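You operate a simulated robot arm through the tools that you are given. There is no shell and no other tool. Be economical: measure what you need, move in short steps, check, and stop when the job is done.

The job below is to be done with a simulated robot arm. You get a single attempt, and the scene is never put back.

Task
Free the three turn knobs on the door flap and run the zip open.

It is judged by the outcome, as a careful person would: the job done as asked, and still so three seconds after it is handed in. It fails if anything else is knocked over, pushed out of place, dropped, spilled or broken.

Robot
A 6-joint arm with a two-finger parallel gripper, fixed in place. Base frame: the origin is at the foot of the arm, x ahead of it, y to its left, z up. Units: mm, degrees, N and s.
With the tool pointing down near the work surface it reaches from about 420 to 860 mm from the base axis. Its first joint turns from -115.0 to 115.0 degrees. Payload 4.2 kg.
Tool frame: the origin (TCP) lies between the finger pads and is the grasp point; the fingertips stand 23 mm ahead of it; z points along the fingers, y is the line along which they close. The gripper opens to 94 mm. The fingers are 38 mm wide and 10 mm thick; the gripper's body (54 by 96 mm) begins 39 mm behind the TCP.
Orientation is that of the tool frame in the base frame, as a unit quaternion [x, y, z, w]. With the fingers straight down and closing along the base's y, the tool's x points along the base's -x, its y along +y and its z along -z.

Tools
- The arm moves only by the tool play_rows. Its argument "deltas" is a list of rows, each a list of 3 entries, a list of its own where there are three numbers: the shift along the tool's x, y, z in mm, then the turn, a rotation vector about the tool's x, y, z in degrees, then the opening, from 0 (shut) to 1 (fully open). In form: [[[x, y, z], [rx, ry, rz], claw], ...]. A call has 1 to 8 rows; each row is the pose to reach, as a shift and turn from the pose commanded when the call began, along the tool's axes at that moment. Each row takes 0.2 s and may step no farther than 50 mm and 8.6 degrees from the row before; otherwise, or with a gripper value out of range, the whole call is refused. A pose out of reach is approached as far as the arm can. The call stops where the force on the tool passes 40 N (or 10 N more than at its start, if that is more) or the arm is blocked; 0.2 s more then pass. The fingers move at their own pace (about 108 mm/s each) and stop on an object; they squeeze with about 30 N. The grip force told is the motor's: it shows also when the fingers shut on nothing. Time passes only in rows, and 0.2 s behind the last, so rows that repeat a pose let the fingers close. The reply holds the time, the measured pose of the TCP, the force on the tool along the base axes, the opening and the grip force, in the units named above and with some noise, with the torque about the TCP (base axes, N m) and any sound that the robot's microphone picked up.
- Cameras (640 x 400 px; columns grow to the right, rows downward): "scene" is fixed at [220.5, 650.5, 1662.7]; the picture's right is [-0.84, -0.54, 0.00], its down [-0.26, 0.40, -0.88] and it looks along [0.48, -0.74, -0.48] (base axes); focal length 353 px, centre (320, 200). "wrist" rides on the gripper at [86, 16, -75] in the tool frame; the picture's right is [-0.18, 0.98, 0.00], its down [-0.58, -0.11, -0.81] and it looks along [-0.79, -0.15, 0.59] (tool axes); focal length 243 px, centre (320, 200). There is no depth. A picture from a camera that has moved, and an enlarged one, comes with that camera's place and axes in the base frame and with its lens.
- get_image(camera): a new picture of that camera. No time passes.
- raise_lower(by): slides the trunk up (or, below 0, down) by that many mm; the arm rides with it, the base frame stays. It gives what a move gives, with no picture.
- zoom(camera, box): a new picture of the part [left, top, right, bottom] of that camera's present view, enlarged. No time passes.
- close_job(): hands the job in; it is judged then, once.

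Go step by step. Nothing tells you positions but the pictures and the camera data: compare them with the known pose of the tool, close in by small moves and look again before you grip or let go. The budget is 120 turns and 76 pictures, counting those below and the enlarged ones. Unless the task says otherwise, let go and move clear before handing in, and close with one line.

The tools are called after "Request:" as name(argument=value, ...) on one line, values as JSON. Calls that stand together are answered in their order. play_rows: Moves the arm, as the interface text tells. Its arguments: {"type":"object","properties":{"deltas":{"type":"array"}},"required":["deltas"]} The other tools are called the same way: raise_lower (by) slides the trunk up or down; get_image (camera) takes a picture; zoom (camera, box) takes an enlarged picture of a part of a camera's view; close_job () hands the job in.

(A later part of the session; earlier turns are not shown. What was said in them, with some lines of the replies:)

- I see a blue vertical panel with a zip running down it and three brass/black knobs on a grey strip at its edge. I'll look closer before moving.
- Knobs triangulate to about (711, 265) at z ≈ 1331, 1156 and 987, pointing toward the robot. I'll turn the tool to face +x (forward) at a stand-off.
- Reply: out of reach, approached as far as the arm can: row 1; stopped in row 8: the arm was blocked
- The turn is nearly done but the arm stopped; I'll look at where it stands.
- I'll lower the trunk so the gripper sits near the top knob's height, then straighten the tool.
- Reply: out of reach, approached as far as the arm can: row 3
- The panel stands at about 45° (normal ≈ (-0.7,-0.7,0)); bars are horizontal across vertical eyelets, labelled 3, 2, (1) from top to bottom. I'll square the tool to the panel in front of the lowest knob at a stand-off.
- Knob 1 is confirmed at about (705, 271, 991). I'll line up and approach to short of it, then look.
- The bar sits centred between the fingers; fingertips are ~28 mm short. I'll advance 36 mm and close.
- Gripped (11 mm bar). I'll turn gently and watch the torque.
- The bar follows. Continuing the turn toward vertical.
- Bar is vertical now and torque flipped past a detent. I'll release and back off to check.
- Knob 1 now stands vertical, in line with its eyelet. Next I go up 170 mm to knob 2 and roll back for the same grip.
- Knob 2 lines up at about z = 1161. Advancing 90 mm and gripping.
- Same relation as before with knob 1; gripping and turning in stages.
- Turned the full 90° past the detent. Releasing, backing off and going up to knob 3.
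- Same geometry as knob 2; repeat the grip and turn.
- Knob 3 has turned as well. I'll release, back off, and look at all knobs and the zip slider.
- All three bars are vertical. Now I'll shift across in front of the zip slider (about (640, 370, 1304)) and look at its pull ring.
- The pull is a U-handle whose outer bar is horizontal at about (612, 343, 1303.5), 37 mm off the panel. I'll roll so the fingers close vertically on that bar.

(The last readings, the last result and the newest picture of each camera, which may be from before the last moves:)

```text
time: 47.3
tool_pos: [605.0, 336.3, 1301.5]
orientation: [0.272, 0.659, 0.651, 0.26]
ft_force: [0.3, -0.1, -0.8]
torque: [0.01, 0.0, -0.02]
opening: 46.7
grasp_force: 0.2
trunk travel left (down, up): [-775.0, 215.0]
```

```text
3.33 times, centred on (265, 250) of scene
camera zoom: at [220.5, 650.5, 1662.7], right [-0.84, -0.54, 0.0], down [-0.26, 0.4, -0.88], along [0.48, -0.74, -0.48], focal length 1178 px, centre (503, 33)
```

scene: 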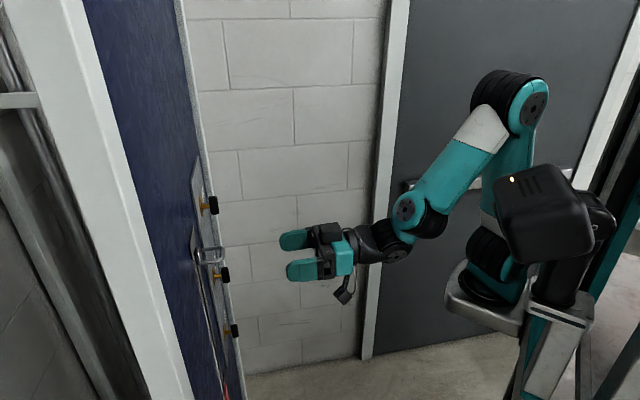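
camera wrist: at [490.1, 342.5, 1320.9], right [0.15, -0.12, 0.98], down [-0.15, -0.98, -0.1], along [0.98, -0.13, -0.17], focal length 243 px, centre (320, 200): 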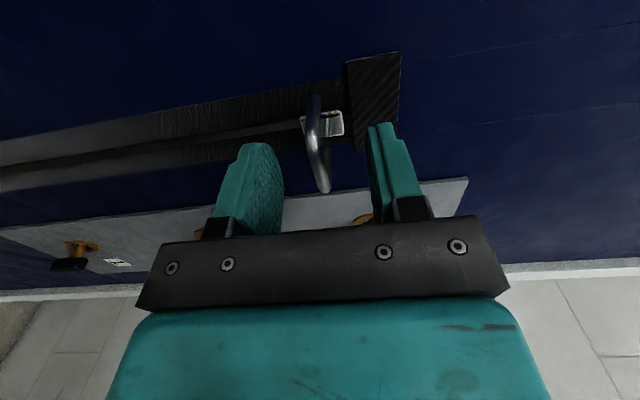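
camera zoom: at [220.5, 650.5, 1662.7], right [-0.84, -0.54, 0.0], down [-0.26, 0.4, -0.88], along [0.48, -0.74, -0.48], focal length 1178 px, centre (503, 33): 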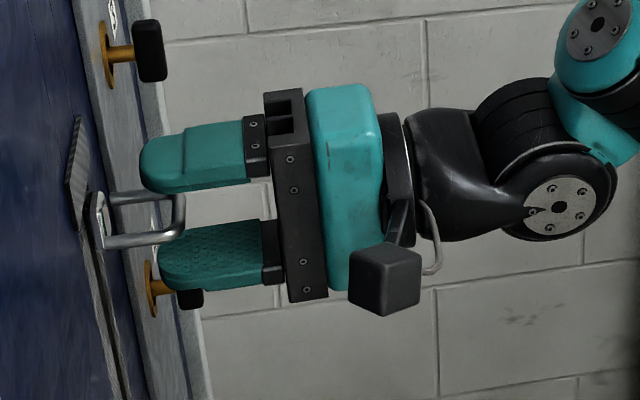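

Bar is between the fingers, fingertips past it. I'll close on it.

Request:
play_rows(deltas=[[[0, 0, 2], [0, 0, 0], 0.3], [[0, 0, 2], [0, 0, 0], 0.0], [[0, 0, 2], [0, 0, 0], 0.0]])

Request:
zoom(camera="scene", box=[180, 190, 350, 310])

```text
time: 48.1
tool_pos: [606.4, 337.8, 1301.1]
orientation: [0.271, 0.66, 0.65, 0.261]
ft_force: [-1.5, 0.9, -1.7]
torque: [-0.7, -1.17, 0.15]
opening: 6.3
grasp_force: 44.9
trunk travel left (down, up): [-775.0, 215.0]
```

```text
3.33 times, centred on (265, 250) of scene
camera zoom: at [220.5, 650.5, 1662.7], right [-0.84, -0.54, 0.0], down [-0.26, 0.4, -0.88], along [0.48, -0.74, -0.48], focal length 1178 px, centre (503, 33)
```

zoom: 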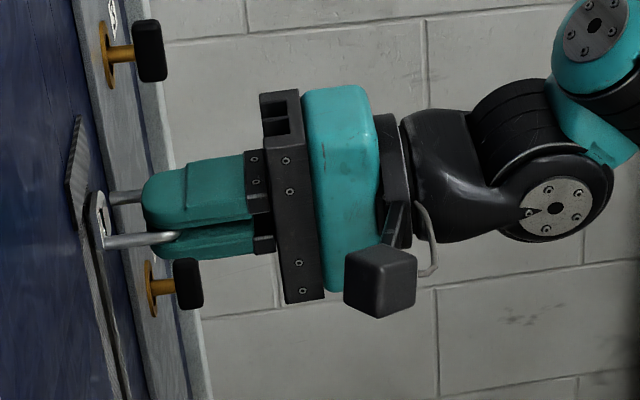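

Gripped on the 6 mm bar. I'll pull down a little and read the force.

Request:
play_rows(deltas=[[[0, -6, 0], [0, 0, 0], 0], [[0, -12, 0], [0, 0, 0], 0], [[0, -20, 0], [0, 0, 0], 0]])

Request:
zoom(camera="scene", box=[180, 190, 350, 310])

```text
time: 48.9
tool_pos: [605.1, 338.2, 1281.3]
orientation: [0.271, 0.659, 0.652, 0.26]
ft_force: [6.4, 5.3, 0.0]
torque: [-0.69, -1.19, -0.34]
opening: 6.7
grasp_force: 44.6
trunk travel left (down, up): [-775.0, 215.0]
```

```text
3.33 times, centred on (265, 250) of scene
camera zoom: at [220.5, 650.5, 1662.7], right [-0.84, -0.54, 0.0], down [-0.26, 0.4, -0.88], along [0.48, -0.74, -0.48], focal length 1178 px, centre (503, 33)
```

zoom: 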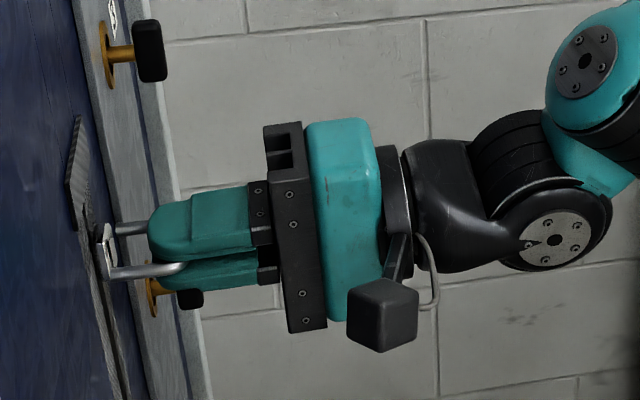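

The slider runs with little resistance. Continuing straight down.

Request:
play_rows(deltas=[[[-0.3, -18, 1], [0, 0, 0], 0], [[-0.6, -36, 1.5], [0, 0, 0], 0], [[-0.9, -54, 1.8], [0, 0, 0], 0], [[-1.2, -72, 2], [0, 0, 0], 0], [[-1.5, -90, 2.3], [0, 0, 0], 0], [[-1.7, -108, 2.5], [0, 0, 0], 0], [[-1.9, -126, 2.7], [0, 0, 0], 0], [[-2.2, -144, 3], [0, 0, 0], 0]])

Request:
get_image(camera="scene")

Request:
get_image(camera="wrist")

```text
time: 50.7
tool_pos: [605.8, 337.9, 1137.2]
orientation: [0.272, 0.66, 0.651, 0.259]
ft_force: [-1.8, 2.0, -0.4]
torque: [-0.82, -1.2, -0.13]
opening: 6.5
grasp_force: 45.6
trunk travel left (down, up): [-775.0, 215.0]
```

```text
35 pictures are left
```

scene: 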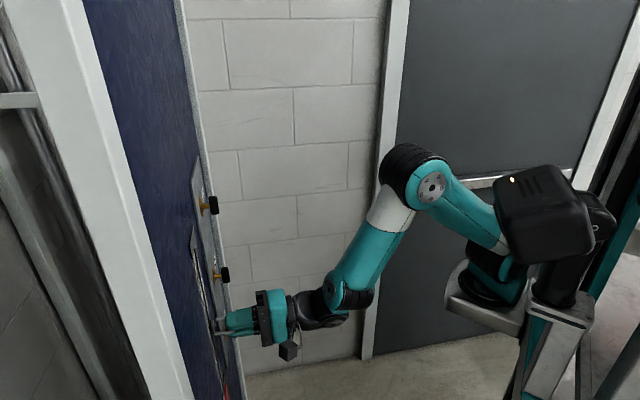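

```text
34 pictures are left
camera wrist: at [491.1, 344.1, 1157.0], right [0.15, -0.12, 0.98], down [-0.15, -0.98, -0.1], along [0.98, -0.13, -0.17], focal length 243 px, centre (320, 200)
```

wrist: 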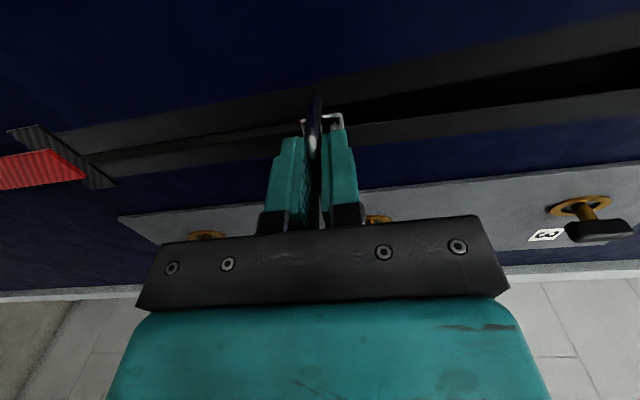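

The zip is opening behind the slider; the bottom stop is around z ≈ 955. Continuing down ~140 mm, then small guarded steps.

Request:
play_rows(deltas=[[[-0.3, -18, 0.3], [0, 0, 0], 0], [[-0.6, -36, 0.6], [0, 0, 0], 0], [[-0.9, -54, 0.9], [0, 0, 0], 0], [[-1.2, -72, 1.2], [0, 0, 0], 0], [[-1.5, -90, 1.5], [0, 0, 0], 0], [[-1.7, -108, 1.7], [0, 0, 0], 0], [[-1.9, -126, 2], [0, 0, 0], 0], [[-2, -136, 2.2], [0, 0, 0], 0]])

Request:
get_image(camera="wrist")

Request:
zoom(camera="scene", box=[180, 260, 350, 400])

```text
time: 52.5
tool_pos: [605.0, 339.2, 1000.0]
orientation: [0.273, 0.659, 0.651, 0.259]
ft_force: [-10.5, 1.3, -0.6]
torque: [-0.77, -1.14, 0.75]
opening: 6.2
grasp_force: 44.5
trunk travel left (down, up): [-775.0, 215.0]
```

```text
33 pictures are left
camera wrist: at [490.9, 344.0, 1020.3], right [0.15, -0.12, 0.98], down [-0.15, -0.98, -0.1], along [0.98, -0.13, -0.17], focal length 243 px, centre (320, 200)
```

wrist: 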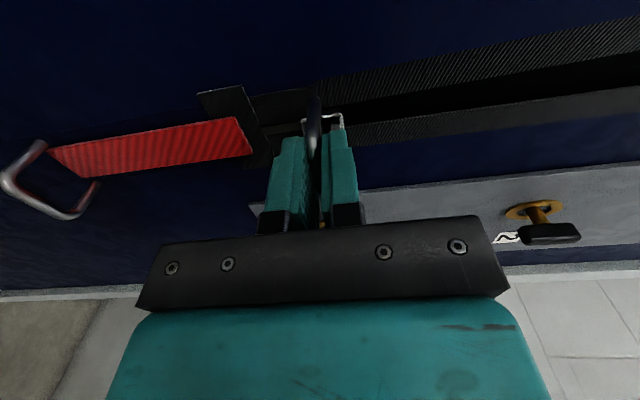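

```text
2.86 times, centred on (265, 330) of scene
camera zoom: at [220.5, 650.5, 1662.7], right [-0.84, -0.54, 0.0], down [-0.26, 0.4, -0.88], along [0.48, -0.74, -0.48], focal length 1010 px, centre (477, -171)
```

zoom: 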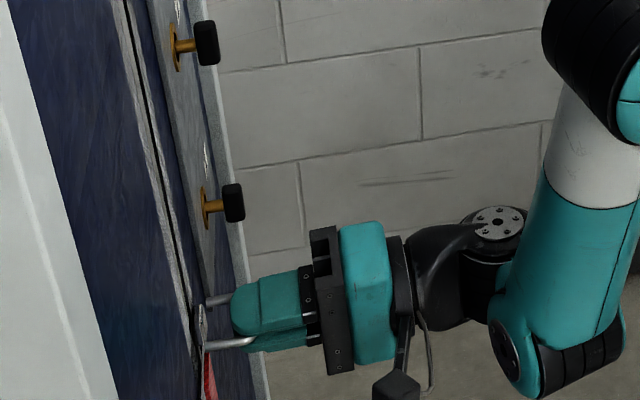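

About 20–30 mm remain to the stop. Small steps until I feel it.

Request:
play_rows(deltas=[[[0, -5, 0], [0, 0, 0], 0], [[0, -10, 0], [0, 0, 0], 0], [[0, -14, 0], [0, 0, 0], 0], [[0, -17, 0], [0, 0, 0], 0], [[0, -20, 0], [0, 0, 0], 0]])

Request:
zoom(camera="wrist", box=[180, 60, 400, 200])

```text
time: 53.7
tool_pos: [604.4, 337.4, 980.0]
orientation: [0.273, 0.659, 0.651, 0.26]
ft_force: [7.9, 15.1, 0.7]
torque: [-0.82, -1.22, 0.14]
opening: 6.7
grasp_force: 45.6
trunk travel left (down, up): [-775.0, 215.0]
```

```text
2.86 times, centred on (290, 130) of wrist
camera zoom: at [490.9, 344.2, 1000.6], right [0.15, -0.13, 0.98], down [-0.15, -0.98, -0.1], along [0.98, -0.13, -0.17], focal length 693 px, centre (406, 400)
```

zoom: 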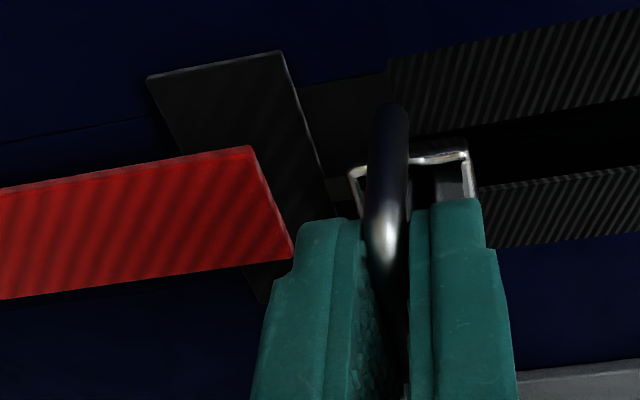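

Request:
play_rows(deltas=[[[0, -3, 0.8], [0, 0, 0], 0], [[0, -6, 1], [0, 0, 0], 0], [[0, -9, 1], [0, 0, 0], 0], [[0, -12, 1], [0, 0, 0], 0]])

Request:
zoom(camera="wrist", box=[180, 60, 400, 200])

```text
time: 54.5
tool_pos: [605.8, 338.3, 977.9]
orientation: [0.268, 0.656, 0.654, 0.264]
ft_force: [-15.4, -19.2, 24.7]
torque: [-0.33, -0.93, -0.35]
opening: 6.4
grasp_force: 45.3
trunk travel left (down, up): [-775.0, 215.0]
stopped in row 4: the force on the tool passed its limit at 44 N (the readings are from after the stop); the commanded pose is now the measured one
```

```text
2.86 times, centred on (290, 130) of wrist
camera zoom: at [490.7, 344.1, 997.1], right [0.14, -0.13, 0.98], down [-0.15, -0.98, -0.11], along [0.98, -0.13, -0.16], focal length 693 px, centre (406, 400)
```

zoom: 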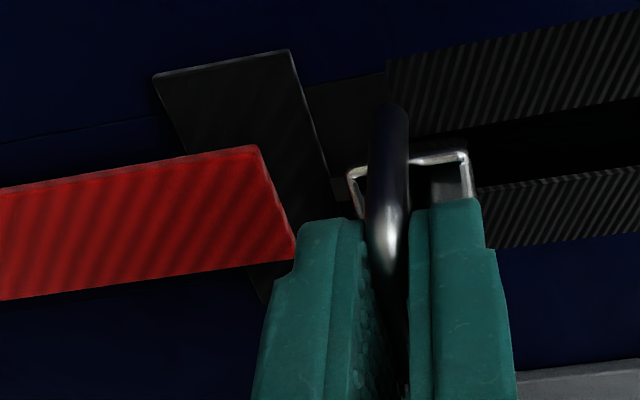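

Request:
zoom(camera="scene", box=[190, 320, 280, 400])

Request:
get_image(camera="wrist")

```text
5.00 times, centred on (235, 360) of scene
camera zoom: at [220.5, 650.5, 1662.7], right [-0.84, -0.54, 0.0], down [-0.26, 0.4, -0.88], along [0.48, -0.74, -0.48], focal length 1767 px, centre (745, -600)
```

zoom: 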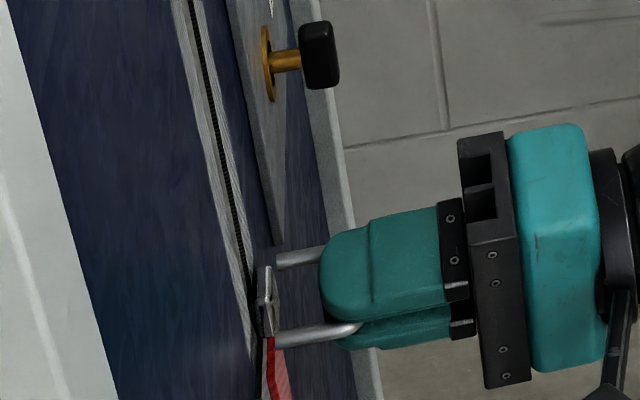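

```text
28 pictures are left
camera wrist: at [490.7, 344.1, 997.1], right [0.14, -0.13, 0.98], down [-0.15, -0.98, -0.11], along [0.98, -0.13, -0.16], focal length 243 px, centre (320, 200)
```

wrist: 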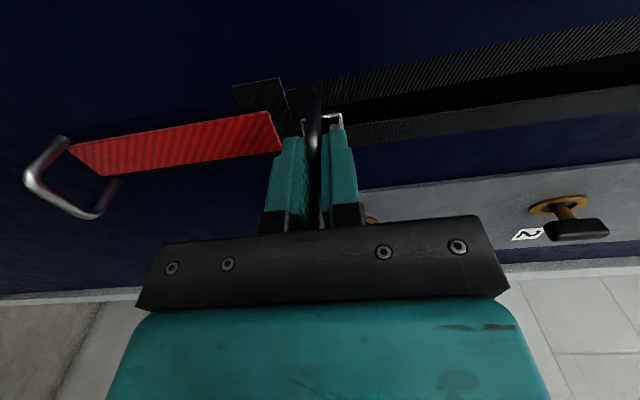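

The slider is against the bottom stop and the fingers are clear of the red strap. Releasing and backing away.

Request:
play_rows(deltas=[[[0, 0, 0], [0, 0, 0], 0.3], [[0, 0, 0], [0, 0, 0], 0.4], [[0, 0, -30], [0, 0, 0], 0.4], [[0, 0, -60], [0, 0, 0], 0.4], [[0, 0, -90], [0, 0, 0], 0.4], [[0, 0, -120], [0, 0, 0], 0.4]])

Request:
get_image(camera="wrist")

Request:
zoom(camera="scene", box=[160, 180, 290, 400])

```text
time: 55.9
tool_pos: [603.4, 340.2, 979.7]
orientation: [0.271, 0.657, 0.653, 0.261]
ft_force: [0.1, 0.1, -0.3]
torque: [0.0, 0.01, 0.0]
opening: 37.9
grasp_force: 0.1
out of reach, approached as far as the arm can: row 3, 4, 5, 6
trunk travel left (down, up): [-775.0, 215.0]
```

```text
27 pictures are left
camera wrist: at [489.1, 345.3, 998.8], right [0.15, -0.13, 0.98], down [-0.15, -0.98, -0.11], along [0.98, -0.13, -0.16], focal length 243 px, centre (320, 200)
```

wrist: 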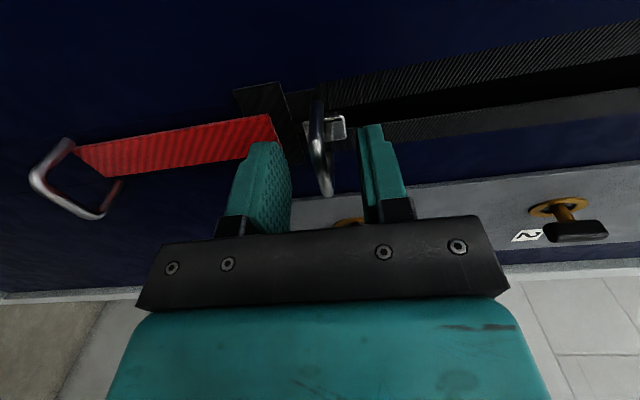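

```text
1.82 times, centred on (225, 290) of scene
camera zoom: at [220.5, 650.5, 1662.7], right [-0.84, -0.54, 0.0], down [-0.26, 0.4, -0.88], along [0.48, -0.74, -0.48], focal length 643 px, centre (493, 36)
```

zoom: 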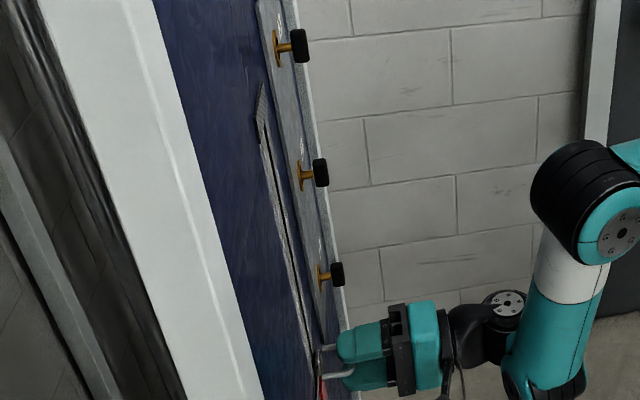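

The slider stayed put. The retreat direction is out of the arm's reach at this trunk height; I'll try a small retreat first.

Request:
play_rows(deltas=[[[0, 0, -6], [0, 0, 0], 0.5], [[0, 0, -12], [0, 0, 0], 0.5], [[0, 0, -18], [0, 0, 0], 0.5]])

```text
time: 56.7
tool_pos: [603.5, 338.6, 979.4]
orientation: [0.271, 0.657, 0.653, 0.261]
ft_force: [-0.5, 0.2, 0.7]
torque: [-0.01, 0.01, -0.02]
opening: 47.0
grasp_force: 0.0
out of reach, approached as far as the arm can: row 1, 2, 3
trunk travel left (down, up): [-775.0, 215.0]
```

Not reachable; I'll lower the trunk in small amounts while raising the arm the same, with the fingers wide open around the handle.

Request:
play_rows(deltas=[[[0, 0, 0], [0, 0, 0], 0.85], [[0, 10, 0], [0, 0, 0], 0.85], [[0, 20, 0], [0, 0, 0], 0.85]])

Request:
raise_lower(by=-40)

Request:
play_rows(deltas=[[[0, 20, 0], [0, 0, 0], 0.85], [[0, 40, 0], [0, 0, 0], 0.85]])

Request:
raise_lower(by=-40)

Request:
play_rows(deltas=[[[0, 10, 0], [0, 0, 0], 0.85], [[0, 20, 0], [0, 0, 0], 0.85], [[0, 20, -10], [0, 0, 0], 0.85], [[0, 20, -20], [0, 0, 0], 0.85], [[0, 20, -30], [0, 0, 0], 0.85], [[0, 20, -45], [0, 0, 0], 0.85], [[0, 20, -60], [0, 0, 0], 0.85]])

```text
time: 57.5
tool_pos: [604.1, 340.0, 1000.2]
orientation: [0.271, 0.657, 0.653, 0.262]
ft_force: [0.3, -0.6, -0.4]
torque: [0.06, 0.02, -0.01]
opening: 79.7
grasp_force: 0.1
trunk travel left (down, up): [-775.0, 215.0]
```

```text
time: 58.4
tool_pos: [604.5, 340.5, 958.3]
orientation: [0.271, 0.657, 0.653, 0.261]
ft_force: [0.3, 0.6, -0.1]
torque: [-0.02, 0.02, 0.01]
opening: 80.0
grasp_force: 0.0
trunk travel left (down, up): [-735.0, 255.0]
```

```text
time: 59.0
tool_pos: [606.2, 339.6, 1000.4]
orientation: [0.271, 0.657, 0.653, 0.262]
ft_force: [0.2, 0.7, -0.1]
torque: [0.02, -0.01, 0.01]
opening: 79.7
grasp_force: 0.1
trunk travel left (down, up): [-735.0, 255.0]
```

```text
time: 59.8
tool_pos: [605.1, 340.1, 959.2]
orientation: [0.271, 0.656, 0.654, 0.261]
ft_force: [0.0, 0.4, 0.2]
torque: [0.0, -0.02, 0.02]
opening: 79.8
grasp_force: 0.0
trunk travel left (down, up): [-695.0, 295.0]
```

```text
time: 61.4
tool_pos: [590.9, 313.9, 968.0]
orientation: [0.271, 0.68, 0.633, 0.251]
ft_force: [-0.4, 0.0, -0.1]
torque: [-0.01, 0.0, -0.06]
opening: 79.9
grasp_force: 0.0
out of reach, approached as far as the arm can: row 5, 6, 7
trunk travel left (down, up): [-695.0, 295.0]
```

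Fingers are out of the handle without contact. Now raising the arm and backing further away.

Request:
play_rows(deltas=[[[0, 30, 0], [0, 0, 0], 0.85], [[0, 60, -5], [0, 0, 0], 0.85], [[0, 90, -15], [0, 0, 0], 0.85], [[0, 120, -30], [0, 0, 0], 0.85], [[0, 140, -50], [0, 0, 0], 0.85], [[0, 150, -70], [0, 0, 0], 0.85]])

Request:
get_image(camera="wrist")

Request:
zoom(camera="scene", box=[160, 180, 290, 400])

```text
time: 62.8
tool_pos: [518.0, 247.6, 1133.9]
orientation: [0.271, 0.657, 0.654, 0.261]
ft_force: [0.7, 0.2, -0.3]
torque: [0.01, -0.01, 0.03]
opening: 79.6
grasp_force: 0.0
out of reach, approached as far as the arm can: row 1, 2, 3
trunk travel left (down, up): [-695.0, 295.0]
```

```text
25 pictures are left
camera wrist: at [402.7, 253.9, 1152.9], right [0.15, -0.13, 0.98], down [-0.15, -0.98, -0.11], along [0.98, -0.13, -0.16], focal length 243 px, centre (320, 200)
```

wrist: 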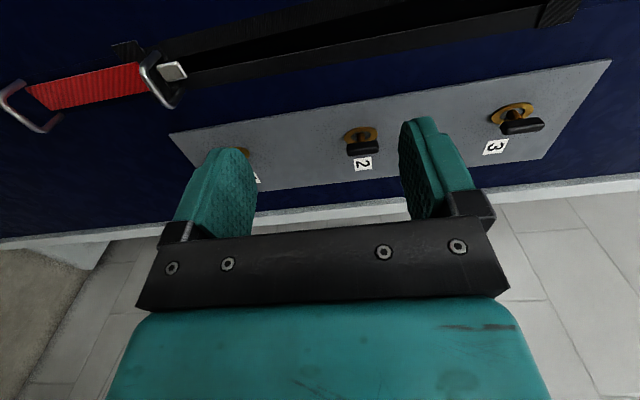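

```text
1.82 times, centred on (225, 290) of scene
camera zoom: at [220.5, 650.5, 1662.7], right [-0.84, -0.54, 0.0], down [-0.26, 0.4, -0.88], along [0.48, -0.74, -0.48], focal length 643 px, centre (493, 36)
```

zoom: 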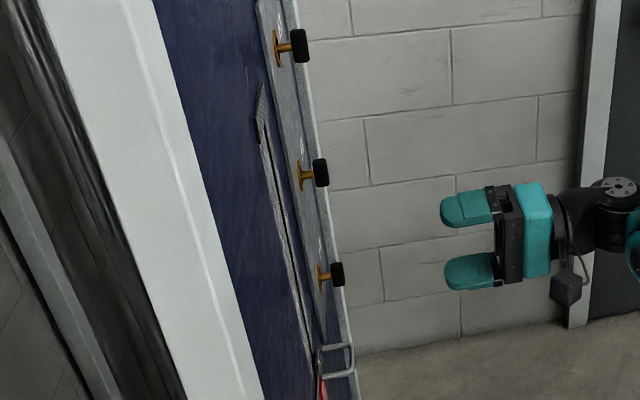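

Request:
zoom(camera="wrist", box=[0, 20, 200, 145])

Request:
zoom(camera="wrist", box=[320, 70, 580, 200])

```text
3.20 times, centred on (100, 82) of wrist
camera zoom: at [402.7, 253.9, 1152.9], right [0.15, -0.13, 0.98], down [-0.15, -0.98, -0.11], along [0.98, -0.13, -0.16], focal length 776 px, centre (1024, 576)
```

zoom: 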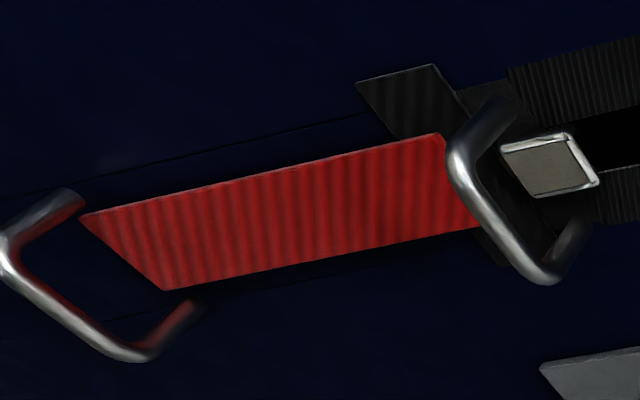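

```text
2.46 times, centred on (450, 135) of wrist
camera zoom: at [402.7, 253.9, 1152.9], right [0.15, -0.13, 0.98], down [-0.15, -0.98, -0.11], along [0.98, -0.13, -0.16], focal length 597 px, centre (0, 360)
```

zoom: 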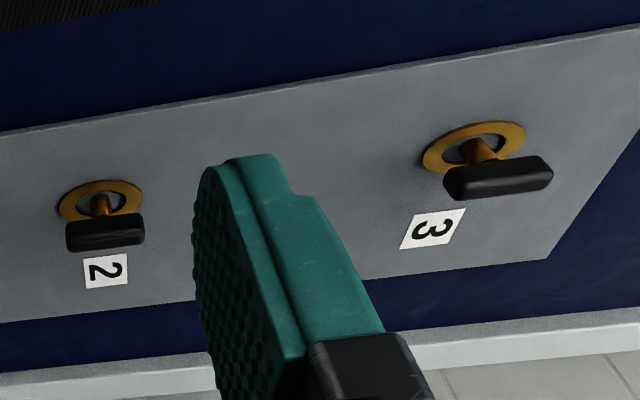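

The slider is seated at its bottom stop with the zip open behind it. All three knob bars stand in line with their eyelets, and the gripper is clear, so I'm handing in.

Request:
close_job()

```text
The job is handed in.
```

I turned all three door-flap knobs 90° so they line up with their eyelets and ran the zip down to its bottom stop; the arm has let go and moved clear.
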